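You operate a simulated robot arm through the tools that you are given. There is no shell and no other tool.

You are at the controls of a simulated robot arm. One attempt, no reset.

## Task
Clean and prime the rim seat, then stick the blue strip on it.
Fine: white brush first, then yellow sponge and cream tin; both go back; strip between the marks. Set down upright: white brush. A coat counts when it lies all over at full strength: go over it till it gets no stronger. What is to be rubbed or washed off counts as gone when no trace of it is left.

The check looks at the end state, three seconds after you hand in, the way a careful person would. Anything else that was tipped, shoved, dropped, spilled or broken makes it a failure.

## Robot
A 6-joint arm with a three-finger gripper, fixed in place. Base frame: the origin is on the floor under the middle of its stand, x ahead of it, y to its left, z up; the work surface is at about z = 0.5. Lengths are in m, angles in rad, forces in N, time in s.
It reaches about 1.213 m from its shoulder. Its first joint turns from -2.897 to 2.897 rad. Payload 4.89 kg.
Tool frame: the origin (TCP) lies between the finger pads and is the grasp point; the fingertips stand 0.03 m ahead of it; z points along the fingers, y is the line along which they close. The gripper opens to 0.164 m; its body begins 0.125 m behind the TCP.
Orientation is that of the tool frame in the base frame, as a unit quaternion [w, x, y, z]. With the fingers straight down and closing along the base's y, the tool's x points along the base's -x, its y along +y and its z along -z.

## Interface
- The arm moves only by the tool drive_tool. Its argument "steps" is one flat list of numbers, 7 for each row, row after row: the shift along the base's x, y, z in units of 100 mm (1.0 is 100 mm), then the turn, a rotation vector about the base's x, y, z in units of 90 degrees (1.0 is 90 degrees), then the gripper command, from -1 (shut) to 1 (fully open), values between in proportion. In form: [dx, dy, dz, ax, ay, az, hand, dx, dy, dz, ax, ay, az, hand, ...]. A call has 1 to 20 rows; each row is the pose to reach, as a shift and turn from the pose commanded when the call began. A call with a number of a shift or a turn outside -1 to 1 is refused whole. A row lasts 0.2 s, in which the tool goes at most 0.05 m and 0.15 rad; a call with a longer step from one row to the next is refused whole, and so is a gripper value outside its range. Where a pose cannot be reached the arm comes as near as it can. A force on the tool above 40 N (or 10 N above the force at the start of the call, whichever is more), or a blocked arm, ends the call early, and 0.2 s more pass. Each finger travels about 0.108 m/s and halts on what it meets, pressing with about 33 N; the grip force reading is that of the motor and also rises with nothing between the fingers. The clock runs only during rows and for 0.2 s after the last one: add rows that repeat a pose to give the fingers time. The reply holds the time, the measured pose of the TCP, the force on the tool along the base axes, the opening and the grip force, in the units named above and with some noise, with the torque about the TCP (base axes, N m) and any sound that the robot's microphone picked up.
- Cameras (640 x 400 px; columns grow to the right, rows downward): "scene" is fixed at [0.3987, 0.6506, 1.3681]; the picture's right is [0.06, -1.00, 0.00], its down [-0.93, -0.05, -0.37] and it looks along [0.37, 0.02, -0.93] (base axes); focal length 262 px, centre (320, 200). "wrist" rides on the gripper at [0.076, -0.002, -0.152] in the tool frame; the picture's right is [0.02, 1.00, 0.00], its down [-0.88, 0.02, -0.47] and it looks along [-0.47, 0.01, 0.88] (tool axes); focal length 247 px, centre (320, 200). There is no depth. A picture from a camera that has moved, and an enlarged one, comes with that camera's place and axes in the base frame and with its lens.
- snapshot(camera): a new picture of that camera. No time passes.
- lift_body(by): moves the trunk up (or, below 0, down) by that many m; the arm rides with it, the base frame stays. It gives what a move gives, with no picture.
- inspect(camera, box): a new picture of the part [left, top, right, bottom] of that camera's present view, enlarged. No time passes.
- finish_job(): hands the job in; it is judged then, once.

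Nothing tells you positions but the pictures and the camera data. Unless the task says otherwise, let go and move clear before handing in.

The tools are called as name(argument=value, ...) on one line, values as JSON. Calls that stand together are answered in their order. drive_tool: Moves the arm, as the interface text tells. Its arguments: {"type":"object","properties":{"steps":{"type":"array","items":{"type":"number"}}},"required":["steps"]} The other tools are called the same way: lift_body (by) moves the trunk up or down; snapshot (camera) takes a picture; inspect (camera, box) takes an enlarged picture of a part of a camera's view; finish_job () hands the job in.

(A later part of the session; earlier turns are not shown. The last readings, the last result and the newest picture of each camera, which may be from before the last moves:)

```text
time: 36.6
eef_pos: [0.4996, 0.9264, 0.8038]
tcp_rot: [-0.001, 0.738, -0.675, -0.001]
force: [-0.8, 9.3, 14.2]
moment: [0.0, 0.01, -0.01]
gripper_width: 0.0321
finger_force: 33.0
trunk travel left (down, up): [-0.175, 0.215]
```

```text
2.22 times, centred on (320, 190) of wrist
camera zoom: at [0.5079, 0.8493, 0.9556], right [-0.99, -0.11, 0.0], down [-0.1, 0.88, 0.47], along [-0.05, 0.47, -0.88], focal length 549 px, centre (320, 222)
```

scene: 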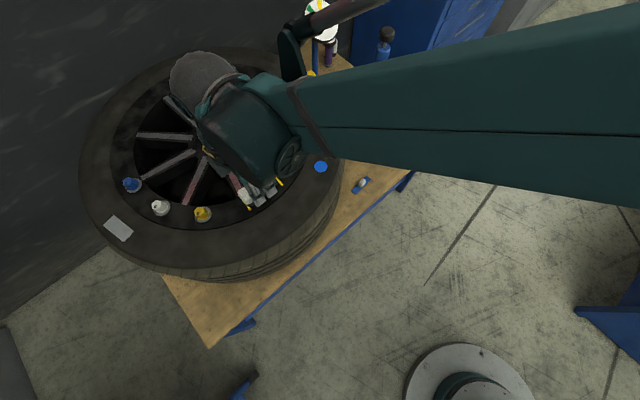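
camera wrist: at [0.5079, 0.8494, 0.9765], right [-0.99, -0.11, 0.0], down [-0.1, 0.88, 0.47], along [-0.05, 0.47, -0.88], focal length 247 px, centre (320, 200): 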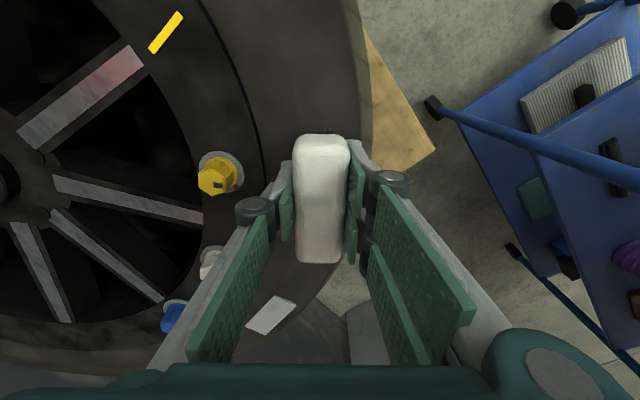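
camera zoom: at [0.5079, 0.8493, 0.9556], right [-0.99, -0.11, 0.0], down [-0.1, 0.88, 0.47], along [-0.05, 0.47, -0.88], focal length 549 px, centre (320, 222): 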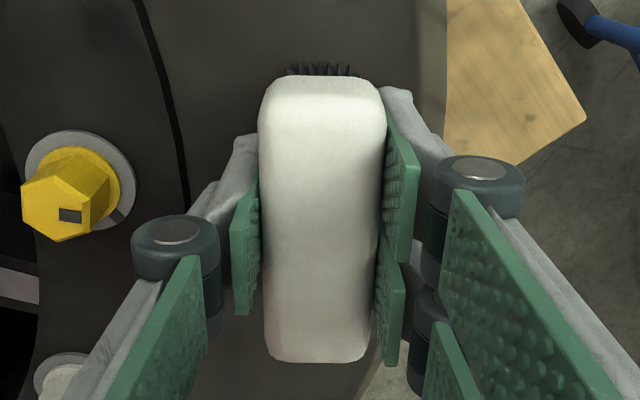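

Contact with the tyre was felt at 14 N. I'm backing off a hair and releasing the brush.

drive_tool(steps=[0, 0, 0.008, 0, 0, 0, -1, 0, 0, 0.008, 0, 0, 0, -0.5, 0, 0, 0.008, 0, 0, 0, -0.3, 0, 0, 0.008, 0, 0, 0, -0.3])

snapshot(camera="wrist")

```text
time: 37.6
eef_pos: [0.4988, 0.9257, 0.803]
tcp_rot: [0.0, 0.737, -0.676, 0.0]
force: [-0.5, -0.2, -0.2]
moment: [-0.02, -0.01, 0.02]
gripper_width: 0.0574
finger_force: 0.1
trunk travel left (down, up): [-0.175, 0.215]
```

```text
taken
camera wrist: at [0.5086, 0.8493, 0.9554], right [-0.99, -0.11, 0.0], down [-0.1, 0.88, 0.47], along [-0.05, 0.47, -0.88], focal length 247 px, centre (320, 200)
```

wrist: 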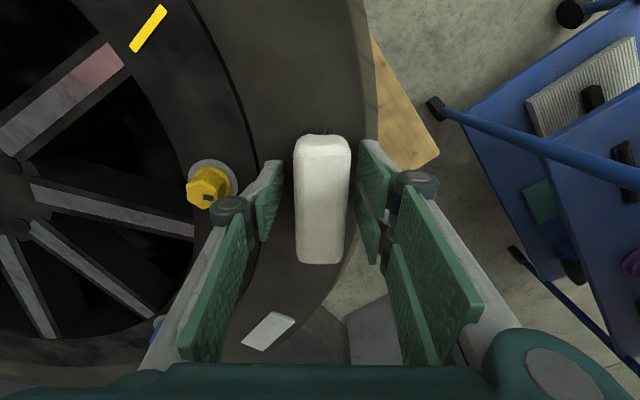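

The brush is released and standing upright. I'm raising straight up and comparing its place with the original.

drive_tool(steps=[0, 0, 0.2, 0, 0, 0, -0.3, 0, 0, 0.45, 0, 0, 0, -0.3, 0, 0, 0.66, 0, 0, 0, -0.1])

drive_tool(steps=[0, 0, 0.3, 0, 0, 0, 0.2, 0, 0, 0.6, 0, 0, 0, 0.5, 0, 0, 0.9, 0, 0, 0, 1, 0, 0, 0.9, 0, 0, 0, 1])

inspect(camera="wrist", box=[240, 80, 400, 240])

snapshot(camera="wrist")

```text
time: 38.4
eef_pos: [0.5004, 0.9268, 0.8673]
tcp_rot: [0.0, 0.737, -0.676, 0.0]
force: [1.0, 0.4, -0.7]
moment: [-0.11, 0.04, 0.0]
gripper_width: 0.0738
finger_force: 0.1
trunk travel left (down, up): [-0.175, 0.215]
```

```text
time: 39.4
eef_pos: [0.498, 0.9253, 0.9593]
tcp_rot: [0.0, 0.738, -0.675, 0.0]
force: [0.3, -0.6, 1.0]
moment: [0.03, -0.01, 0.02]
gripper_width: 0.1636
finger_force: 0.1
trunk travel left (down, up): [-0.175, 0.215]
```

```text
2.50 times, centred on (320, 160) of wrist
camera zoom: at [0.5076, 0.8496, 1.1112], right [-0.99, -0.11, 0.0], down [-0.1, 0.88, 0.47], along [-0.05, 0.47, -0.88], focal length 617 px, centre (320, 300)
```

zoom: 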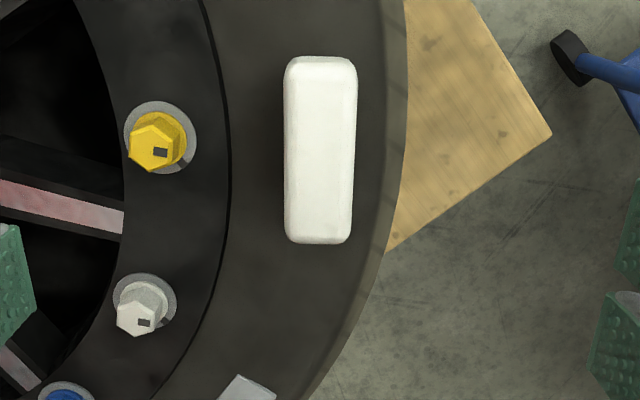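

```text
taken
camera wrist: at [0.5076, 0.8496, 1.1112], right [-0.99, -0.11, 0.0], down [-0.1, 0.88, 0.47], along [-0.05, 0.47, -0.88], focal length 247 px, centre (320, 200)
```

wrist: 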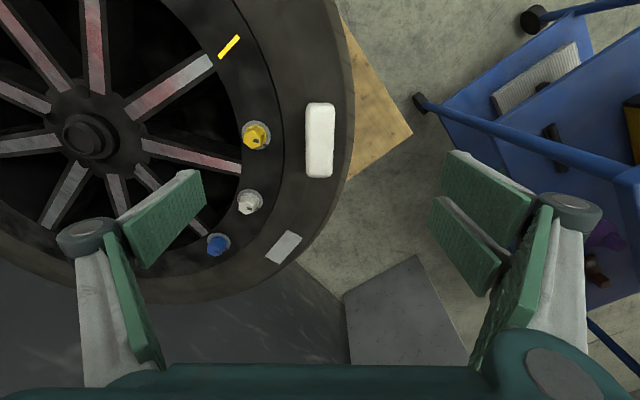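

The brush is back in place and upright. Now I'm moving across the wheel towards the yellow sponge.

drive_tool(steps=[0.3, -0.16, 0.1, 0, 0, -0.05, 1, 0.6, -0.32, 0.2, 0, 0, -0.1, 1, 0.9, -0.48, 0.3, 0, 0, -0.14, 1])

drive_tool(steps=[0.3, -0.16, 0, 0, 0, -0.05, 1, 0.6, -0.32, 0, 0, 0, -0.1, 1, 0.9, -0.48, 0, 0, 0, -0.14, 1])

drive_tool(steps=[0.3, -0.16, 0, 0, 0, -0.05, 1, 0.6, -0.32, 0, 0, 0, -0.1, 1, 0.9, -0.48, 0, 0, 0, -0.14, 1])

drive_tool(steps=[0.3, -0.16, 0, 0, 0, -0.05, 1, 0.6, -0.32, 0, 0, 0, -0.1, 1, 0.9, -0.48, 0, 0, 0, -0.136, 1])

snapshot(camera="wrist")

snapshot(camera="scene")

```text
time: 40.2
eef_pos: [0.5896, 0.8793, 0.9884]
tcp_rot: [-0.001, -0.659, 0.752, 0.0]
force: [-1.2, 1.2, 0.5]
moment: [-0.13, -0.17, -0.01]
gripper_width: 0.164
finger_force: 0.0
trunk travel left (down, up): [-0.175, 0.215]
```

```text
time: 41.0
eef_pos: [0.6807, 0.83, 0.9897]
tcp_rot: [0.0, -0.572, 0.82, 0.001]
force: [-0.8, 1.1, 1.0]
moment: [-0.11, -0.19, 0.01]
gripper_width: 0.1637
finger_force: 0.0
trunk travel left (down, up): [-0.175, 0.215]
```

```text
time: 41.8
eef_pos: [0.7704, 0.7806, 0.9901]
tcp_rot: [0.0, -0.479, 0.878, -0.001]
force: [-0.5, 0.9, -0.3]
moment: [-0.08, -0.16, 0.0]
gripper_width: 0.1639
finger_force: 0.1
trunk travel left (down, up): [-0.175, 0.215]
```

```text
time: 42.6
eef_pos: [0.8593, 0.7351, 0.9891]
tcp_rot: [0.0, -0.383, 0.924, 0.0]
force: [0.0, 0.6, 0.1]
moment: [-0.03, -0.16, -0.02]
gripper_width: 0.164
finger_force: 0.1
trunk travel left (down, up): [-0.175, 0.215]
```

```text
taken
camera wrist: at [0.8071, 0.6798, 1.1406], right [-0.72, 0.69, 0.0], down [0.61, 0.64, 0.47], along [0.33, 0.34, -0.88], focal length 247 px, centre (320, 200)
```

wrist: 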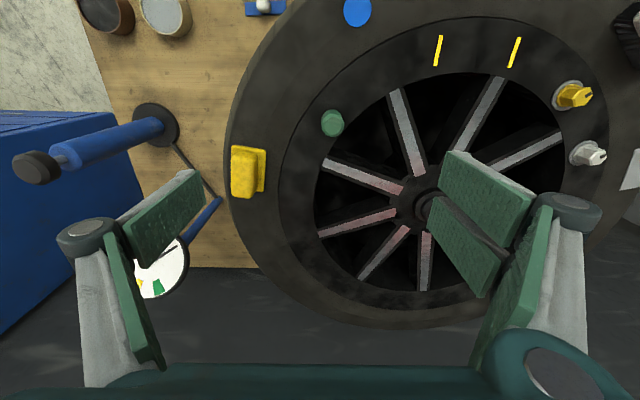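

```text
taken
```

scene: 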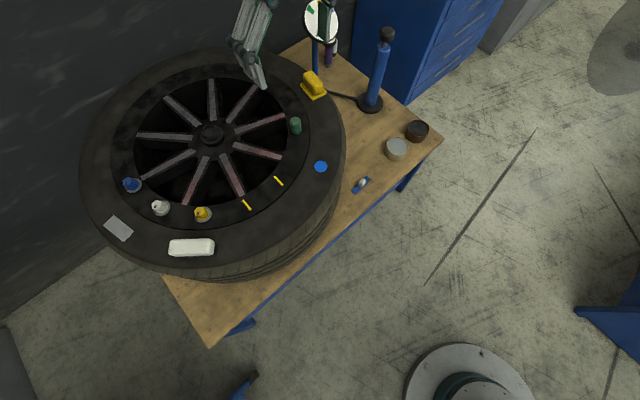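

inspect(camera="wrist", box=[210, 120, 290, 220])

inspect(camera="scene", box=[290, 60, 338, 108])

inspect(camera="wrist", box=[80, 0, 200, 60])

inspect(camera="scene", box=[370, 110, 440, 170])

```text
4.00 times, centred on (250, 170) of wrist
camera zoom: at [0.8071, 0.6798, 1.1406], right [-0.72, 0.69, 0.0], down [0.61, 0.64, 0.47], along [0.33, 0.34, -0.88], focal length 988 px, centre (600, 320)
```

zoom: 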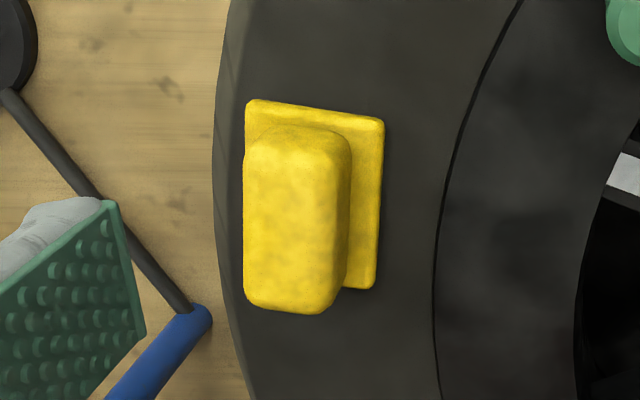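

```text
8.33 times, centred on (314, 84) of scene
camera zoom: at [0.3987, 0.6506, 1.3681], right [0.06, -1.0, 0.0], down [-0.93, -0.05, -0.37], along [0.37, 0.02, -0.93], focal length 2188 px, centre (370, 1167)
```

zoom: 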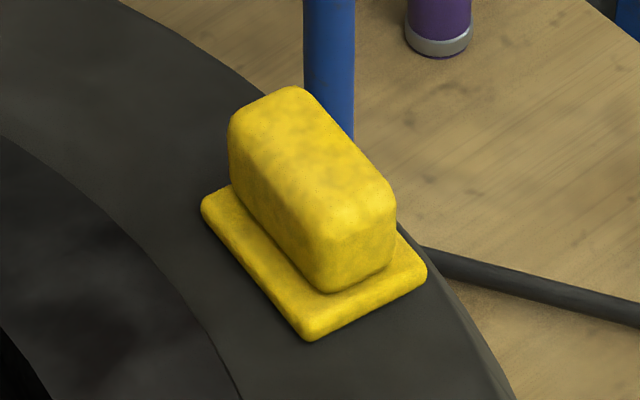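

```text
5.33 times, centred on (140, 30) of wrist
camera zoom: at [0.8071, 0.6798, 1.1406], right [-0.72, 0.69, 0.0], down [0.61, 0.64, 0.47], along [0.33, 0.34, -0.88], focal length 1317 px, centre (1280, 1107)
```

zoom: 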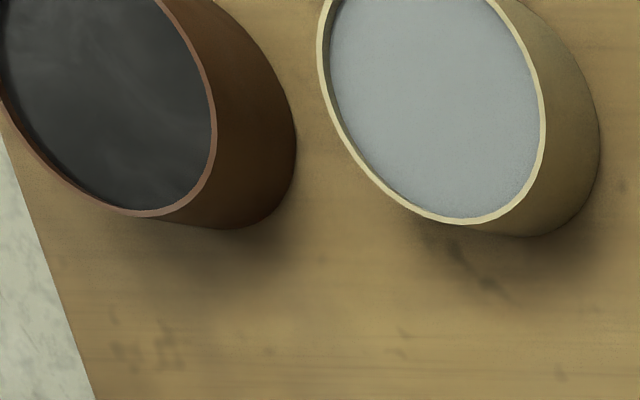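

```text
6.67 times, centred on (405, 140) of scene
camera zoom: at [0.3987, 0.6506, 1.3681], right [0.06, -1.0, 0.0], down [-0.93, -0.05, -0.37], along [0.37, 0.02, -0.93], focal length 1750 px, centre (-247, 600)
```

zoom: 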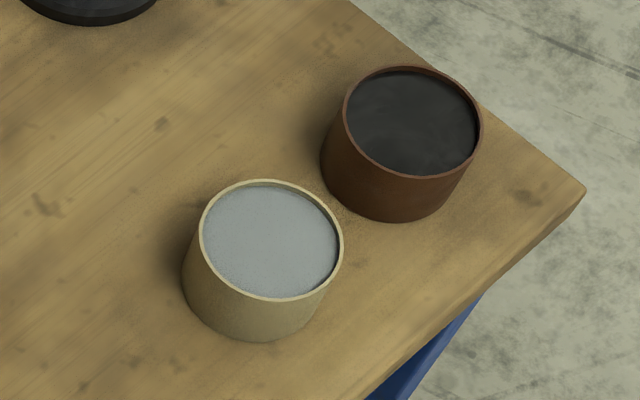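

The sponge slab is about 72×49 mm, centred near (0.986, 0.704). Its long axis is at about 37°, with a narrower grip block on top at z≈0.807. I'm aligning above it.

drive_tool(steps=[0.3, -0.07, 0, 0, 0, -0.045, 1, 0.63, -0.155, 0, 0, 0, -0.091, 1])

drive_tool(steps=[0.3, -0.07, 0, 0, 0, 0, 1, 0.63, -0.15, 0, 0, 0, 0, 1, 0.63, -0.15, -0.4, 0, 0, 0, 1])

snapshot(camera="wrist")

inspect(camera="wrist", box=[240, 90, 400, 230])

```text
time: 43.2
eef_pos: [0.9215, 0.7189, 0.9907]
tcp_rot: [0.0, -0.316, 0.949, 0.0]
force: [-2.3, 2.2, 1.3]
moment: [-0.19, -0.35, 0.01]
gripper_width: 0.1641
finger_force: 0.1
trunk travel left (down, up): [-0.175, 0.215]
```

```text
time: 44.0
eef_pos: [0.9872, 0.7032, 0.9509]
tcp_rot: [0.0, -0.316, 0.949, -0.001]
force: [0.8, 0.0, 1.3]
moment: [0.14, -0.08, -0.02]
gripper_width: 0.1641
finger_force: 0.0
trunk travel left (down, up): [-0.175, 0.215]
```

```text
taken
camera wrist: at [0.9268, 0.6557, 1.1026], right [-0.62, 0.79, 0.0], down [0.69, 0.54, 0.47], along [0.37, 0.29, -0.88], focal length 247 px, centre (320, 200)
```

wrist: 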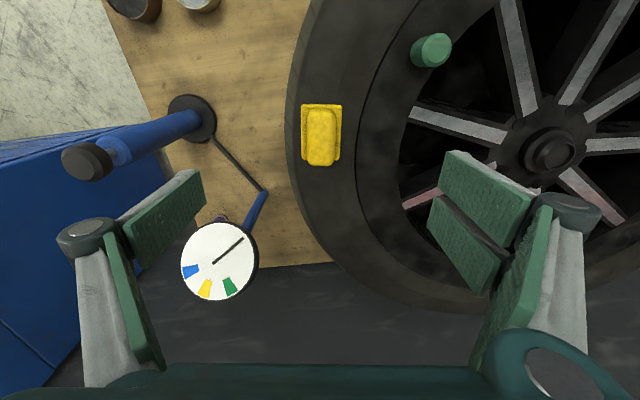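

```text
2.86 times, centred on (320, 160) of wrist
camera zoom: at [0.9268, 0.6557, 1.1026], right [-0.62, 0.79, 0.0], down [0.69, 0.54, 0.47], along [0.37, 0.29, -0.88], focal length 706 px, centre (320, 314)
```

zoom: 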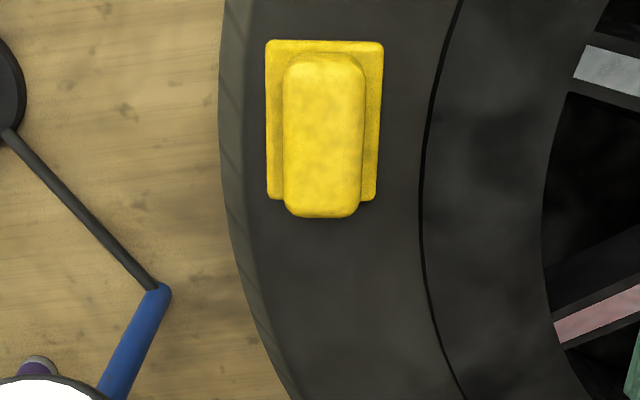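

Well aligned. I'm descending partway with the fingers partly closed, then checking the height again.

drive_tool(steps=[0, 0, -0.2, 0, 0, 0, 0.5, 0, 0, -0.45, 0, 0, 0, 0, 0, 0, -0.7, 0, 0, 0, -0.1, 0, 0, -0.9, 0, 0, 0, -0.1, 0, 0, -0.9, 0, 0, 0, -0.1])

snapshot(camera="wrist")

inspect(camera="wrist", box=[240, 90, 400, 230])

inspect(camera="scene", box=[260, 40, 360, 120])

```text
time: 45.2
eef_pos: [0.9871, 0.7048, 0.8587]
tcp_rot: [-0.001, -0.316, 0.949, 0.0]
force: [0.1, -0.7, 0.1]
moment: [0.0, 0.02, -0.01]
gripper_width: 0.0741
finger_force: 0.0
trunk travel left (down, up): [-0.175, 0.215]
```

```text
taken
camera wrist: at [0.9266, 0.6572, 1.0112], right [-0.62, 0.79, 0.0], down [0.69, 0.54, 0.47], along [0.37, 0.29, -0.88], focal length 247 px, centre (320, 200)
```

wrist: 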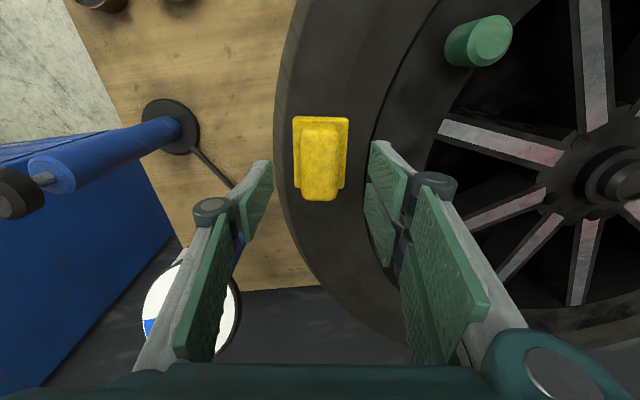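

```text
2.86 times, centred on (320, 160) of wrist
camera zoom: at [0.9266, 0.6572, 1.0112], right [-0.62, 0.79, 0.0], down [0.69, 0.54, 0.47], along [0.37, 0.29, -0.88], focal length 706 px, centre (320, 314)
```

zoom: 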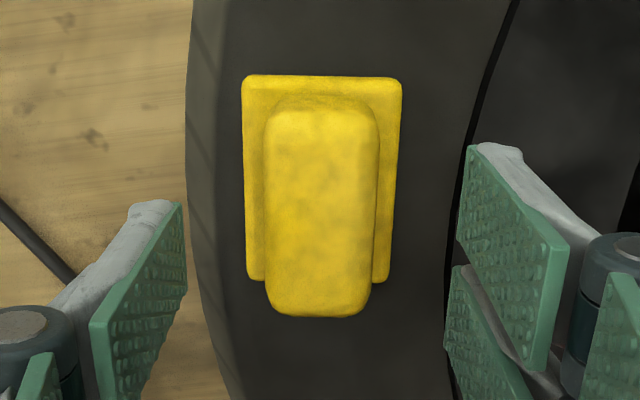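

```text
5.00 times, centred on (310, 80) of scene
camera zoom: at [0.3987, 0.6506, 1.3681], right [0.06, -1.0, 0.0], down [-0.93, -0.05, -0.37], along [0.37, 0.02, -0.93], focal length 1313 px, centre (370, 800)
```

zoom: 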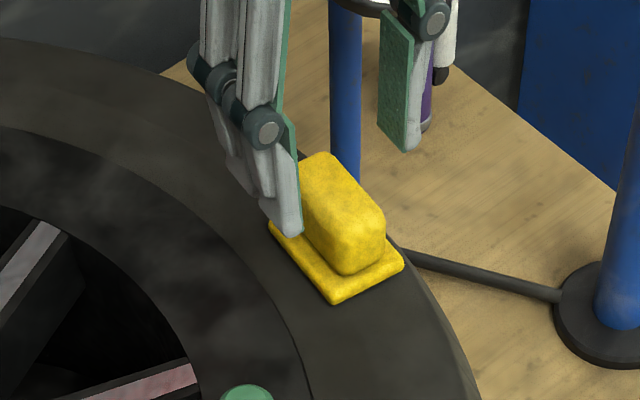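

The block top is at z≈0.813, so I'll grip with TCP at about 0.82 to keep the tips above the slab.

drive_tool(steps=[0, 0, 0, 0, 0, 0, -0.3, 0, 0, 0, 0, 0, 0, -0.3, 0, 0, -0.2, 0, 0, 0, -0.3, 0, 0, -0.39, 0, 0, 0, -0.3])

inspect(camera="scene", box=[260, 40, 360, 120])

inspect(camera="wrist", box=[240, 100, 400, 260])

```text
time: 46.2
eef_pos: [0.985, 0.7044, 0.8219]
tcp_rot: [0.0, -0.315, 0.949, 0.0]
force: [-0.5, 0.4, 0.5]
moment: [0.08, -0.09, -0.04]
gripper_width: 0.0571
finger_force: 0.0
trunk travel left (down, up): [-0.175, 0.215]
```

```text
5.00 times, centred on (310, 80) of scene
camera zoom: at [0.3987, 0.6506, 1.3681], right [0.06, -1.0, 0.0], down [-0.93, -0.05, -0.37], along [0.37, 0.02, -0.93], focal length 1313 px, centre (370, 800)
```

zoom: 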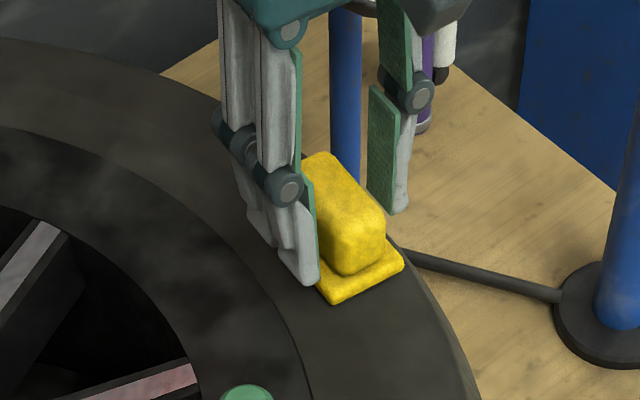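

```text
2.50 times, centred on (320, 180) of wrist
camera zoom: at [0.9257, 0.6564, 0.9733], right [-0.62, 0.79, 0.0], down [0.69, 0.54, 0.47], along [0.37, 0.29, -0.88], focal length 617 px, centre (320, 250)
```

zoom: 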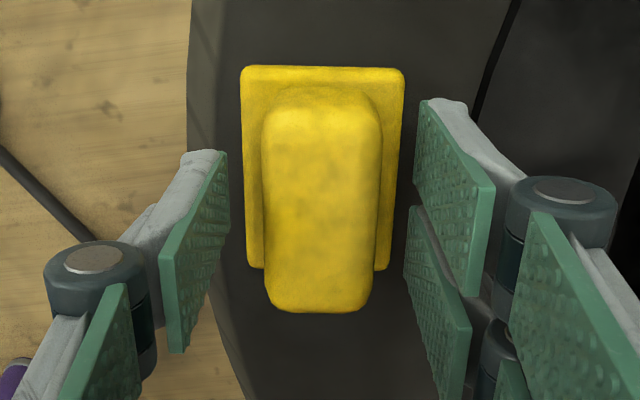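

drive_tool(steps=[0, 0, 0, 0, 0, 0, -0.45, 0, 0, 0, 0, 0, 0, -0.6, 0, 0, 0, 0, 0, 0, -0.8, 0, 0, 0, 0, 0, 0, -1, 0, 0, 0, 0, 0, 0, -1])

inspect(camera="scene", box=[260, 40, 360, 120])

inspect(camera="wrist", box=[240, 100, 400, 260])

```text
time: 47.4
eef_pos: [0.9858, 0.704, 0.8217]
tcp_rot: [0.001, -0.315, 0.949, 0.0]
force: [-1.0, -0.2, 1.1]
moment: [0.01, 0.06, 0.01]
gripper_width: 0.0334
finger_force: 32.6
trunk travel left (down, up): [-0.175, 0.215]
```

```text
5.00 times, centred on (310, 80) of scene
camera zoom: at [0.3987, 0.6506, 1.3681], right [0.06, -1.0, 0.0], down [-0.93, -0.05, -0.37], along [0.37, 0.02, -0.93], focal length 1313 px, centre (370, 800)
```

zoom: 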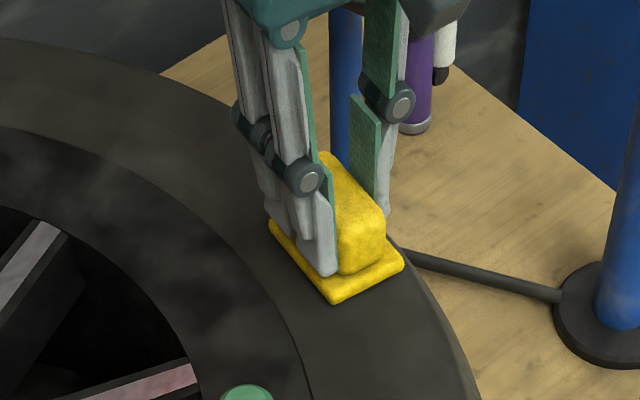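

```text
2.50 times, centred on (320, 180) of wrist
camera zoom: at [0.9259, 0.6566, 0.9732], right [-0.62, 0.79, 0.0], down [0.69, 0.54, 0.47], along [0.37, 0.29, -0.88], focal length 617 px, centre (320, 250)
```

zoom: 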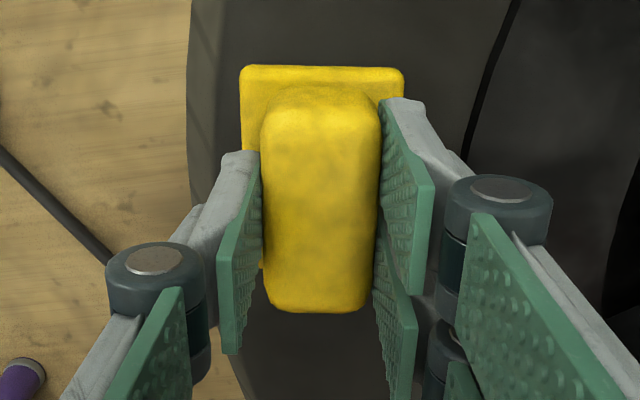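

The sponge is gripped by its block (width 0.0334). The cream tin is near (0.954, 0.397) with its rim at z≈0.55. I'm lifting and carrying the sponge there.

drive_tool(steps=[0, 0, 0.3, 0, 0, 0, -1, 0, 0, 0.6, 0, 0, 0, -1, 0, 0, 1.0, 0, 0, 0, -1])

drive_tool(steps=[-0.05, -0.33, 0, 0, 0, 0, -1, -0.1, -0.66, 0, 0, 0, 0, -1, -0.15, -1.0, 0, 0, 0, 0, -1])

drive_tool(steps=[-0.1, -0.33, 0, 0, 0, 0, -1, -0.15, -0.66, 0, 0, 0, 0, -1, -0.25, -1.0, 0, 0, 0, 0, -1])

snapshot(camera="wrist")

snapshot(camera="scene")

```text
time: 48.2
eef_pos: [0.9866, 0.7071, 0.9212]
tcp_rot: [0.0, -0.316, 0.949, -0.001]
force: [1.0, 0.5, -1.2]
moment: [-0.1, 0.08, 0.0]
gripper_width: 0.0327
finger_force: 32.1
trunk travel left (down, up): [-0.175, 0.215]
```

```text
time: 49.0
eef_pos: [0.9697, 0.6049, 0.921]
tcp_rot: [0.0, -0.317, 0.948, 0.0]
force: [0.3, 0.5, -1.2]
moment: [-0.17, 0.04, -0.01]
gripper_width: 0.033
finger_force: 33.2
trunk travel left (down, up): [-0.175, 0.215]
```

```text
time: 49.8
eef_pos: [0.947, 0.5062, 0.918]
tcp_rot: [0.0, -0.315, 0.949, -0.001]
force: [0.2, 1.3, -1.5]
moment: [-0.18, 0.03, 0.01]
gripper_width: 0.0328
finger_force: 32.9
trunk travel left (down, up): [-0.175, 0.215]
```

```text
taken
camera wrist: at [0.8871, 0.4585, 1.0705], right [-0.62, 0.79, 0.0], down [0.69, 0.54, 0.47], along [0.37, 0.29, -0.88], focal length 247 px, centre (320, 200)
```

wrist: 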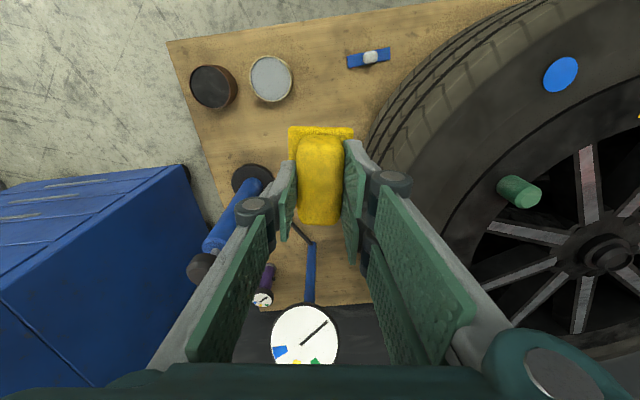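

```text
taken
```

scene: 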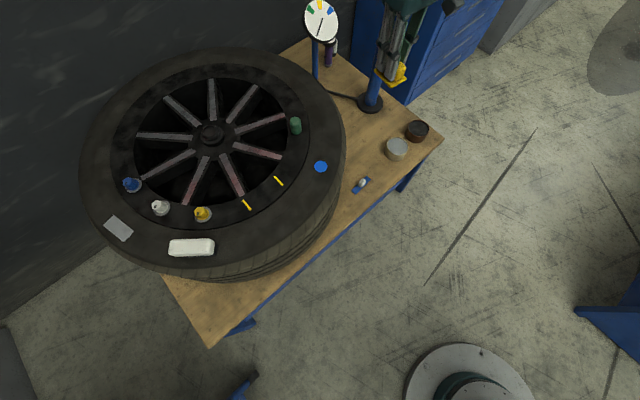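

inspect(camera="wrist", box=[180, 40, 300, 115])

inspect(camera="wrist", box=[330, 30, 410, 80])

inspect(camera="scene", box=[360, 40, 440, 110])

```text
5.33 times, centred on (240, 78) of wrist
camera zoom: at [0.8871, 0.4585, 1.0705], right [-0.62, 0.79, 0.0], down [0.69, 0.54, 0.47], along [0.37, 0.29, -0.88], focal length 1317 px, centre (747, 853)
```

zoom: 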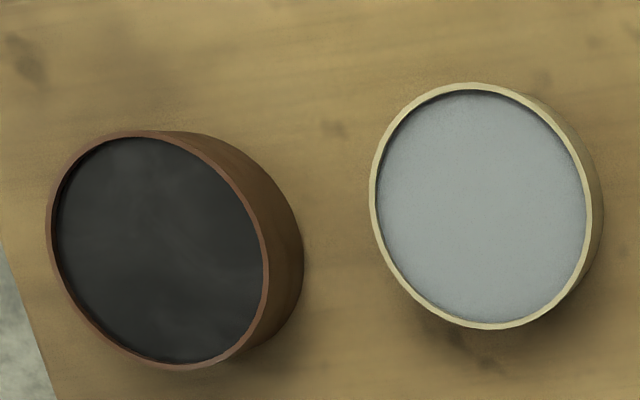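

```text
8.00 times, centred on (370, 55) of wrist
camera zoom: at [0.8871, 0.4585, 1.0705], right [-0.62, 0.79, 0.0], down [0.69, 0.54, 0.47], along [0.37, 0.29, -0.88], focal length 1976 px, centre (-80, 1360)
```

zoom: 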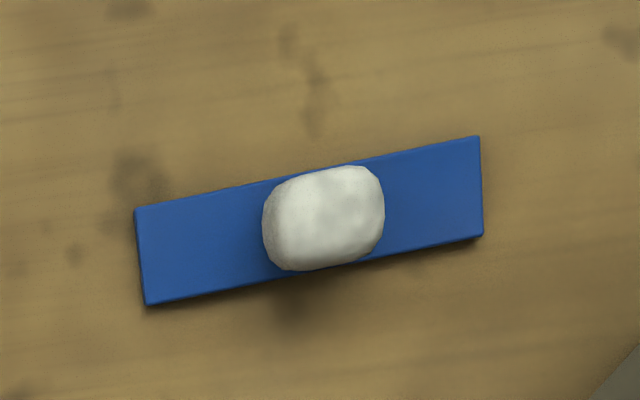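

```text
5.71 times, centred on (400, 75) of scene
camera zoom: at [0.3987, 0.6506, 1.3681], right [0.06, -1.0, 0.0], down [-0.93, -0.05, -0.37], along [0.37, 0.02, -0.93], focal length 1500 px, centre (-137, 914)
```

zoom: 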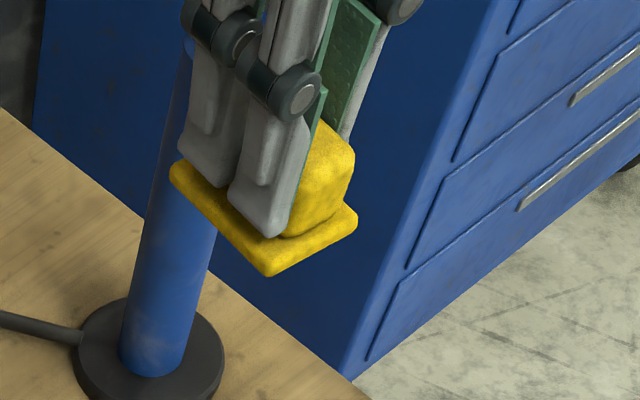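

The tin's inner diameter (about 74 mm) is narrower than the slab's diagonal, so I may have to dip at a tilt. First I'll move over the tin's centre.

drive_tool(steps=[0.05, -0.4, 0, 0, 0, 0, -1, 0.1, -0.8, 0, 0, 0, 0, -1, 0.112, -1.0, -0.2, 0, 0, 0, -1, 0.112, -1.0, -0.6, 0, 0, 0, -1, 0.112, -1.0, -1.0, 0, 0, 0, -1])

drive_tool(steps=[0, -0.067, -0.4, 0, 0, 0, -1, 0, -0.067, -0.8, 0, 0, 0, -1, 0, -0.067, -1.0, 0, 0, 0, -1])

snapshot(camera="wrist")

snapshot(camera="scene")

inspect(camera="scene", box=[360, 90, 450, 170])

```text
time: 51.0
eef_pos: [0.9548, 0.402, 0.8209]
tcp_rot: [0.0, -0.316, 0.949, 0.0]
force: [-0.4, -1.0, 0.7]
moment: [0.05, -0.17, 0.0]
gripper_width: 0.0332
finger_force: 32.5
trunk travel left (down, up): [-0.175, 0.215]
```

```text
time: 51.8
eef_pos: [0.9558, 0.3971, 0.7201]
tcp_rot: [0.0, -0.316, 0.949, 0.0]
force: [-1.0, -1.3, 0.5]
moment: [0.01, -0.09, 0.04]
gripper_width: 0.0329
finger_force: 32.5
trunk travel left (down, up): [-0.175, 0.215]
```

```text
taken
camera wrist: at [0.8965, 0.3487, 0.8713], right [-0.62, 0.79, 0.0], down [0.69, 0.54, 0.47], along [0.37, 0.29, -0.88], focal length 247 px, centre (320, 200)
```

wrist: 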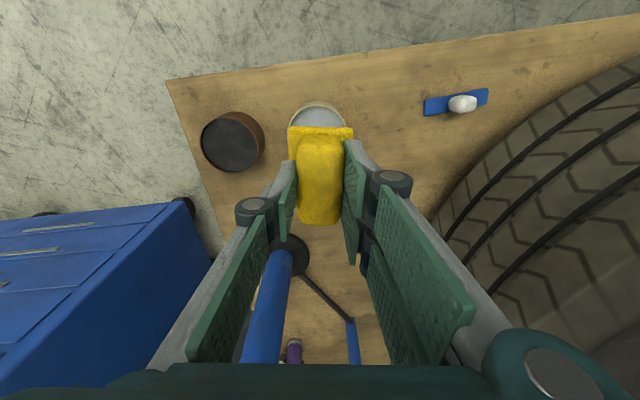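

```text
taken
```

scene: 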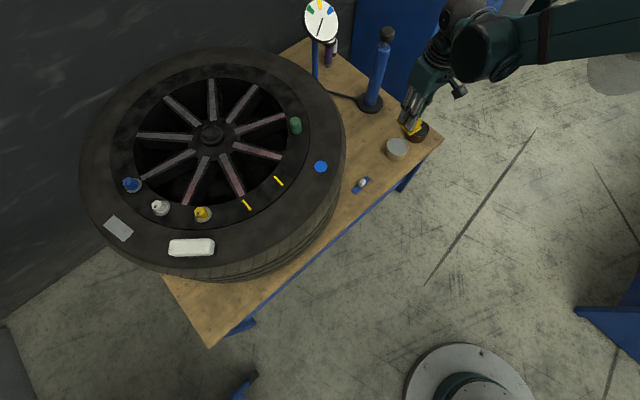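

```text
5.00 times, centred on (405, 130) of scene
camera zoom: at [0.3987, 0.6506, 1.3681], right [0.06, -1.0, 0.0], down [-0.93, -0.05, -0.37], along [0.37, 0.02, -0.93], focal length 1313 px, centre (-105, 550)
```

zoom: 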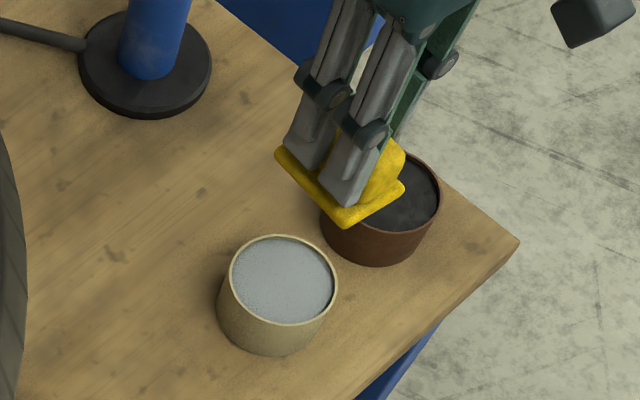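

The sponge is centred over the cream tin. I'm lowering until it lightly meets the tin.

drive_tool(steps=[0, 0, -0.4, 0, 0, 0, -1, 0, 0, -0.8, 0, 0, 0, -1, 0, 0, -1.0, 0, 0, 0, -1, 0, 0, -1.0, 0, 0, 0, -1])

inspect(camera="scene", box=[360, 100, 440, 170])

inspect(camera="wrist", box=[260, 80, 380, 240])

```text
time: 52.8
eef_pos: [0.9574, 0.3956, 0.617]
tcp_rot: [0.0, -0.316, 0.949, 0.0]
force: [0.4, -0.5, -1.3]
moment: [0.01, -0.01, -0.03]
gripper_width: 0.033
finger_force: 33.1
trunk travel left (down, up): [-0.175, 0.215]
```

```text
5.71 times, centred on (400, 135) of scene
camera zoom: at [0.3987, 0.6506, 1.3681], right [0.06, -1.0, 0.0], down [-0.93, -0.05, -0.37], along [0.37, 0.02, -0.93], focal length 1500 px, centre (-137, 571)
```

zoom: 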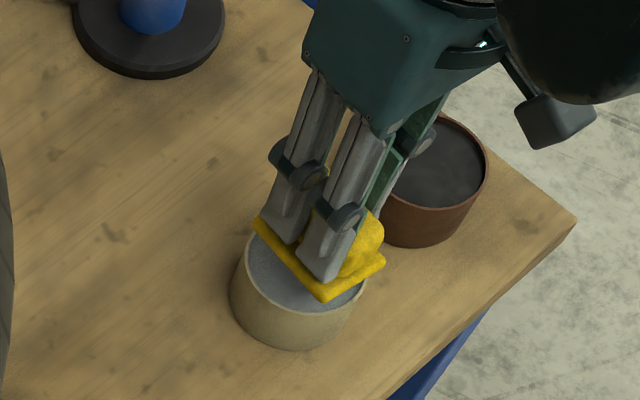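

```text
2.50 times, centred on (320, 160) of wrist
camera zoom: at [0.8965, 0.3491, 0.7698], right [-0.62, 0.79, 0.0], down [0.69, 0.54, 0.47], along [0.37, 0.29, -0.88], focal length 617 px, centre (320, 300)
```

zoom: 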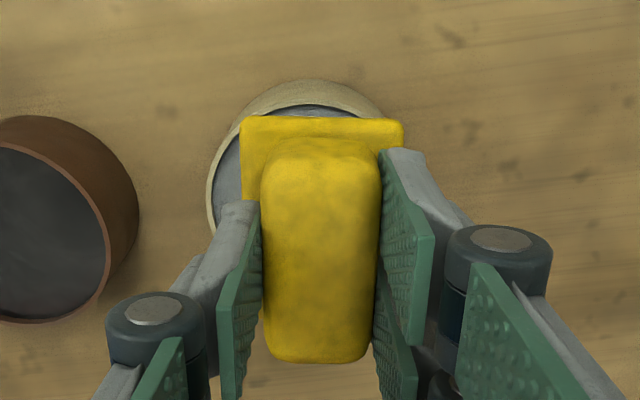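

The tin centre is a few mm off from where I am. Correcting, then lowering further.

drive_tool(steps=[0.055, -0.02, 0, 0, 0, 0, -1, 0.055, -0.02, -0.08, 0, 0, 0, -1, 0.055, -0.02, -0.13, 0, 0, 0, -1])

inspect(camera="wrist", box=[260, 80, 380, 240])

inspect(camera="scene", box=[360, 100, 440, 170])

```text
time: 53.6
eef_pos: [0.9624, 0.3944, 0.6068]
tcp_rot: [-0.001, -0.315, 0.949, 0.0]
force: [-0.6, -0.1, -0.1]
moment: [0.01, 0.0, -0.01]
gripper_width: 0.0332
finger_force: 32.8
trunk travel left (down, up): [-0.175, 0.215]
```

```text
2.50 times, centred on (320, 160) of wrist
camera zoom: at [0.9021, 0.3472, 0.7586], right [-0.62, 0.79, 0.0], down [0.69, 0.54, 0.47], along [0.37, 0.29, -0.88], focal length 617 px, centre (320, 300)
```

zoom: 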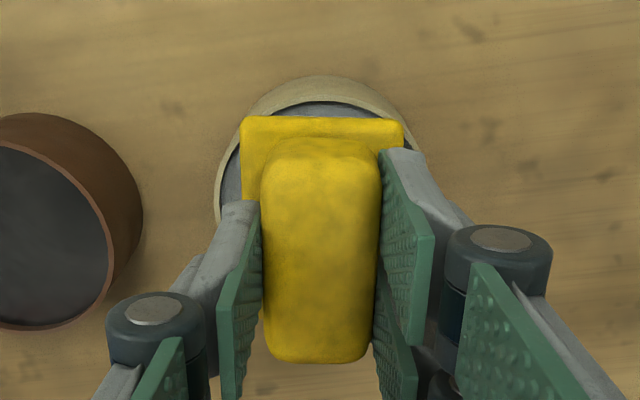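

```text
5.71 times, centred on (400, 135) of scene
camera zoom: at [0.3987, 0.6506, 1.3681], right [0.06, -1.0, 0.0], down [-0.93, -0.05, -0.37], along [0.37, 0.02, -0.93], focal length 1500 px, centre (-137, 571)
```

zoom: 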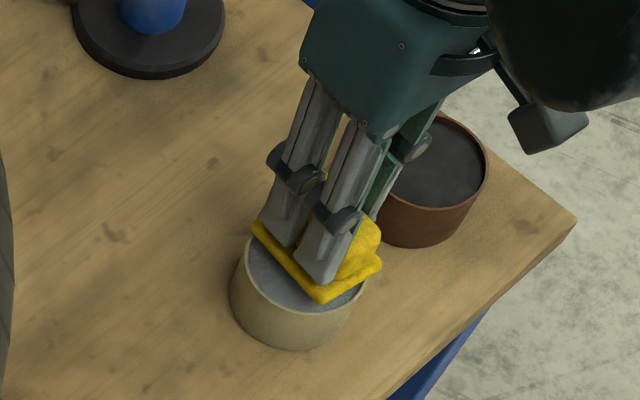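

drive_tool(steps=[0.01, -0.015, -0.02, 0, 0, 0, -1, 0.01, -0.015, -0.03, 0, 0, 0, -1])

drive_tool(steps=[0, 0, -0.01, 0, 0, 0, -1, 0, 0, -0.02, 0, 0, 0, -1])

drive_tool(steps=[0, 0, -0.01, 0, 0, 0, -1, 0, 0, -0.02, 0, 0, 0, -1])

```text
time: 54.2
eef_pos: [0.9627, 0.3925, 0.6048]
tcp_rot: [0.001, -0.316, 0.949, 0.0]
force: [0.3, 0.9, -0.6]
moment: [0.0, 0.02, 0.0]
gripper_width: 0.0329
finger_force: 33.4
trunk travel left (down, up): [-0.175, 0.215]
```

```text
time: 54.8
eef_pos: [0.9629, 0.3932, 0.6017]
tcp_rot: [0.0, -0.315, 0.949, 0.0]
force: [-0.1, -0.1, -1.4]
moment: [0.04, 0.02, 0.01]
gripper_width: 0.0329
finger_force: 33.2
trunk travel left (down, up): [-0.175, 0.215]
```

```text
time: 55.4
eef_pos: [0.9637, 0.3929, 0.5994]
tcp_rot: [0.0, -0.315, 0.949, 0.0]
force: [0.0, -0.4, 0.3]
moment: [-0.01, -0.03, -0.01]
gripper_width: 0.033
finger_force: 32.9
trunk travel left (down, up): [-0.175, 0.215]
```

drive_tool(steps=[0, 0, -0.01, 0, 0, 0, -1, 0, 0, -0.02, 0, 0, 0, -1])

drive_tool(steps=[0, 0, -0.01, 0, 0, 0, -1, 0, 0, -0.02, 0, 0, 0, -1])

inspect(camera="wrist", box=[260, 80, 380, 240])

inspect(camera="scene", box=[370, 120, 430, 170])

```text
time: 56.0
eef_pos: [0.963, 0.3932, 0.5971]
tcp_rot: [0.0, -0.315, 0.949, -0.001]
force: [0.6, -0.7, 0.0]
moment: [-0.01, 0.02, -0.01]
gripper_width: 0.0332
finger_force: 32.9
trunk travel left (down, up): [-0.175, 0.215]
```

```text
time: 56.6
eef_pos: [0.9634, 0.3947, 0.5959]
tcp_rot: [0.0, -0.316, 0.949, -0.001]
force: [0.0, 0.2, -0.7]
moment: [0.02, -0.03, -0.01]
gripper_width: 0.0328
finger_force: 33.0
trunk travel left (down, up): [-0.175, 0.215]
```

```text
2.50 times, centred on (320, 160) of wrist
camera zoom: at [0.903, 0.3462, 0.7477], right [-0.62, 0.79, 0.0], down [0.69, 0.54, 0.47], along [0.37, 0.29, -0.88], focal length 617 px, centre (320, 300)
```

zoom: 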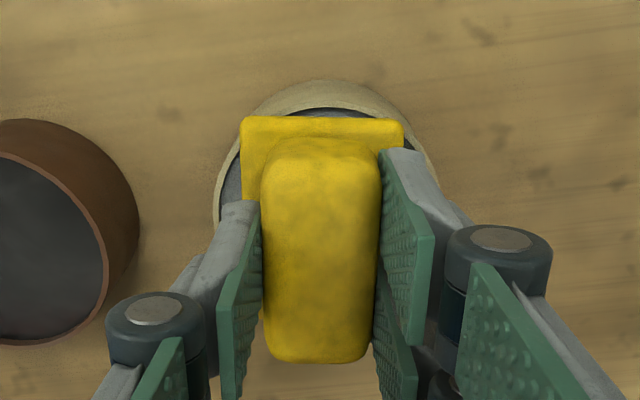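

```text
8.00 times, centred on (400, 145) of scene
camera zoom: at [0.3987, 0.6506, 1.3681], right [0.06, -1.0, 0.0], down [-0.93, -0.05, -0.37], along [0.37, 0.02, -0.93], focal length 2100 px, centre (-320, 640)
```

zoom: 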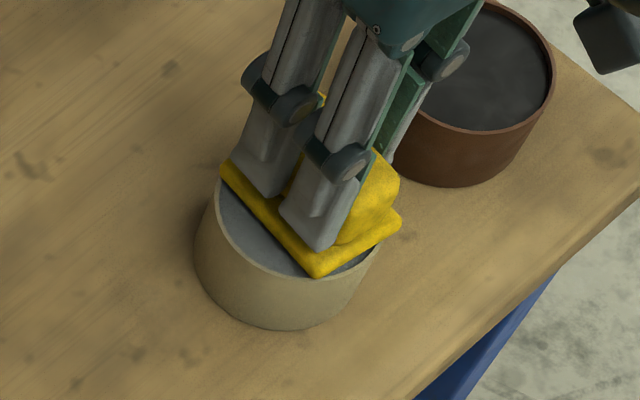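

drive_tool(steps=[0, 0, -0.01, 0, 0, 0, -1, 0, 0, -0.02, 0, 0, 0, -1])

drive_tool(steps=[0, 0, -0.01, 0, 0, 0, -1, 0, 0, -0.02, 0, 0, 0, -1])

inspect(camera="scene", box=[370, 120, 430, 170])

inspect(camera="wrist", box=[260, 80, 380, 240])

```text
time: 57.2
eef_pos: [0.9627, 0.3935, 0.5946]
tcp_rot: [0.0, -0.315, 0.949, 0.0]
force: [-0.1, 0.0, -0.7]
moment: [-0.01, 0.0, 0.01]
gripper_width: 0.0327
finger_force: 33.4
trunk travel left (down, up): [-0.175, 0.215]
```

```text
time: 57.8
eef_pos: [0.9625, 0.3944, 0.5923]
tcp_rot: [0.0, -0.315, 0.949, 0.0]
force: [-0.5, 0.3, 0.4]
moment: [0.04, 0.01, 0.0]
gripper_width: 0.0329
finger_force: 32.6
trunk travel left (down, up): [-0.175, 0.215]
```

```text
8.00 times, centred on (400, 145) of scene
camera zoom: at [0.3987, 0.6506, 1.3681], right [0.06, -1.0, 0.0], down [-0.93, -0.05, -0.37], along [0.37, 0.02, -0.93], focal length 2100 px, centre (-320, 640)
```

zoom: 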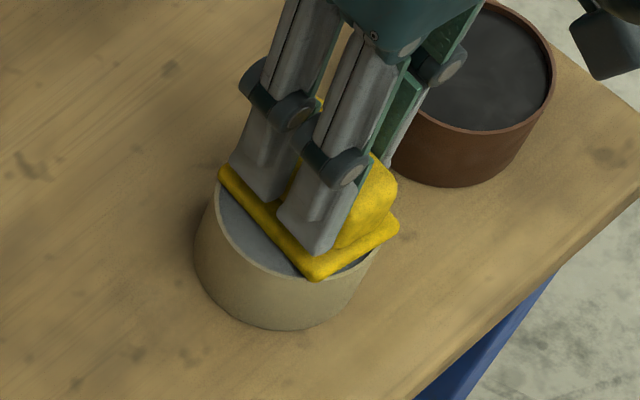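

```text
2.50 times, centred on (320, 160) of wrist
camera zoom: at [0.9031, 0.346, 0.7441], right [-0.62, 0.79, 0.0], down [0.69, 0.54, 0.47], along [0.37, 0.29, -0.88], focal length 617 px, centre (320, 300)
```

zoom: 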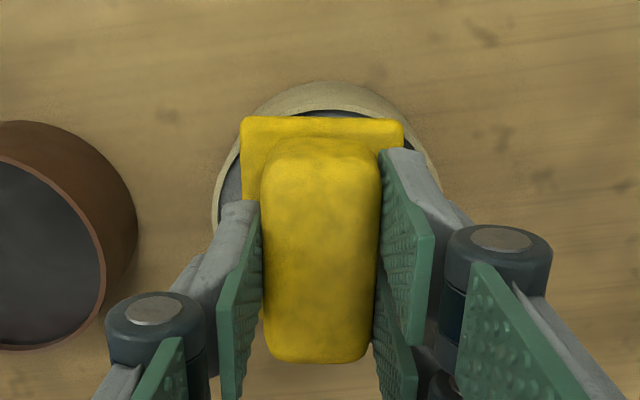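

drive_tool(steps=[0, 0, -0.01, 0, 0, 0, -1, 0, 0, -0.02, 0, 0, 0, -1])

drive_tool(steps=[0, 0, -0.01, 0, 0, 0, -1, 0, 0, -0.02, 0, 0, 0, -1])

inspect(camera="scene", box=[370, 120, 430, 170])

```text
time: 58.4
eef_pos: [0.9632, 0.3929, 0.5912]
tcp_rot: [0.0, -0.315, 0.949, 0.0]
force: [-1.0, -2.2, 15.6]
moment: [0.1, 0.12, -0.01]
gripper_width: 0.0327
finger_force: 33.2
trunk travel left (down, up): [-0.175, 0.215]
```

```text
time: 59.1
eef_pos: [0.9634, 0.394, 0.5911]
tcp_rot: [0.0, -0.315, 0.949, 0.0]
force: [-5.2, -1.4, 26.9]
moment: [-0.08, 0.44, 0.09]
gripper_width: 0.033
finger_force: 33.5
trunk travel left (down, up): [-0.175, 0.215]
stopped in row 2: the force on the tool passed its limit at 41 N (the readings are from after the stop); the commanded pose is now the measured one
```

```text
8.00 times, centred on (400, 145) of scene
camera zoom: at [0.3987, 0.6506, 1.3681], right [0.06, -1.0, 0.0], down [-0.93, -0.05, -0.37], along [0.37, 0.02, -0.93], focal length 2100 px, centre (-320, 640)
```

zoom: 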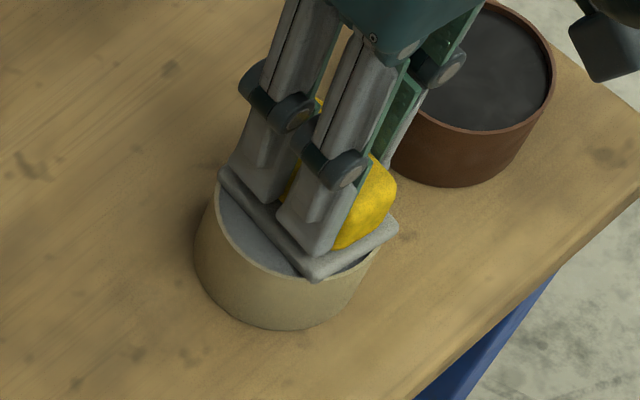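

The slab turned grey, so the sponge is loaded with primer. I'm lifting off and checking the tin hasn't moved.

drive_tool(steps=[0, 0, 0.1, 0, 0, 0, -1, 0, 0, 0.4, 0, 0, 0, -1, 0, 0, 0.8, 0, 0, 0, -1, 0, 0, 1.0, 0, 0, 0, -1])

snapshot(camera="wrist")

inspect(camera="scene", box=[360, 90, 450, 170])

```text
time: 60.1
eef_pos: [0.9631, 0.3942, 0.6906]
tcp_rot: [0.0, -0.316, 0.949, 0.0]
force: [0.7, 0.8, -1.7]
moment: [-0.02, 0.08, -0.01]
gripper_width: 0.033
finger_force: 32.9
trunk travel left (down, up): [-0.175, 0.215]
```

```text
taken
camera wrist: at [0.9035, 0.3456, 0.8418], right [-0.62, 0.79, 0.0], down [0.69, 0.54, 0.47], along [0.37, 0.29, -0.88], focal length 247 px, centre (320, 200)
```

wrist: 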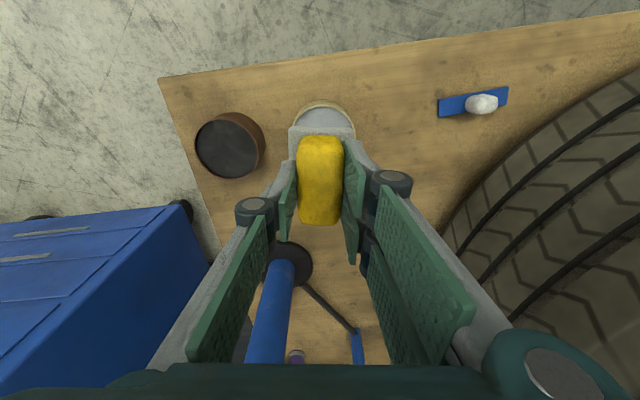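

```text
5.00 times, centred on (405, 130) of scene
camera zoom: at [0.3987, 0.6506, 1.3681], right [0.06, -1.0, 0.0], down [-0.93, -0.05, -0.37], along [0.37, 0.02, -0.93], focal length 1313 px, centre (-105, 550)
```

zoom: 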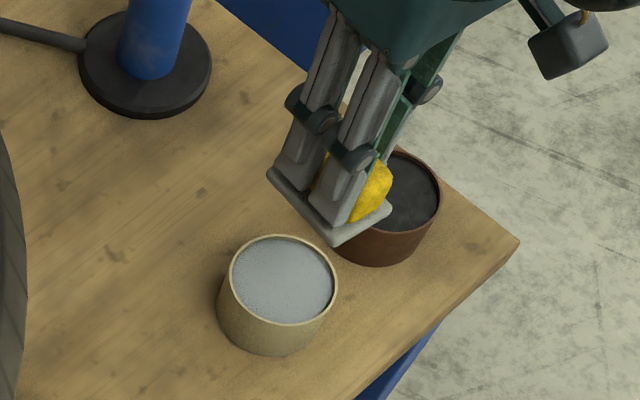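

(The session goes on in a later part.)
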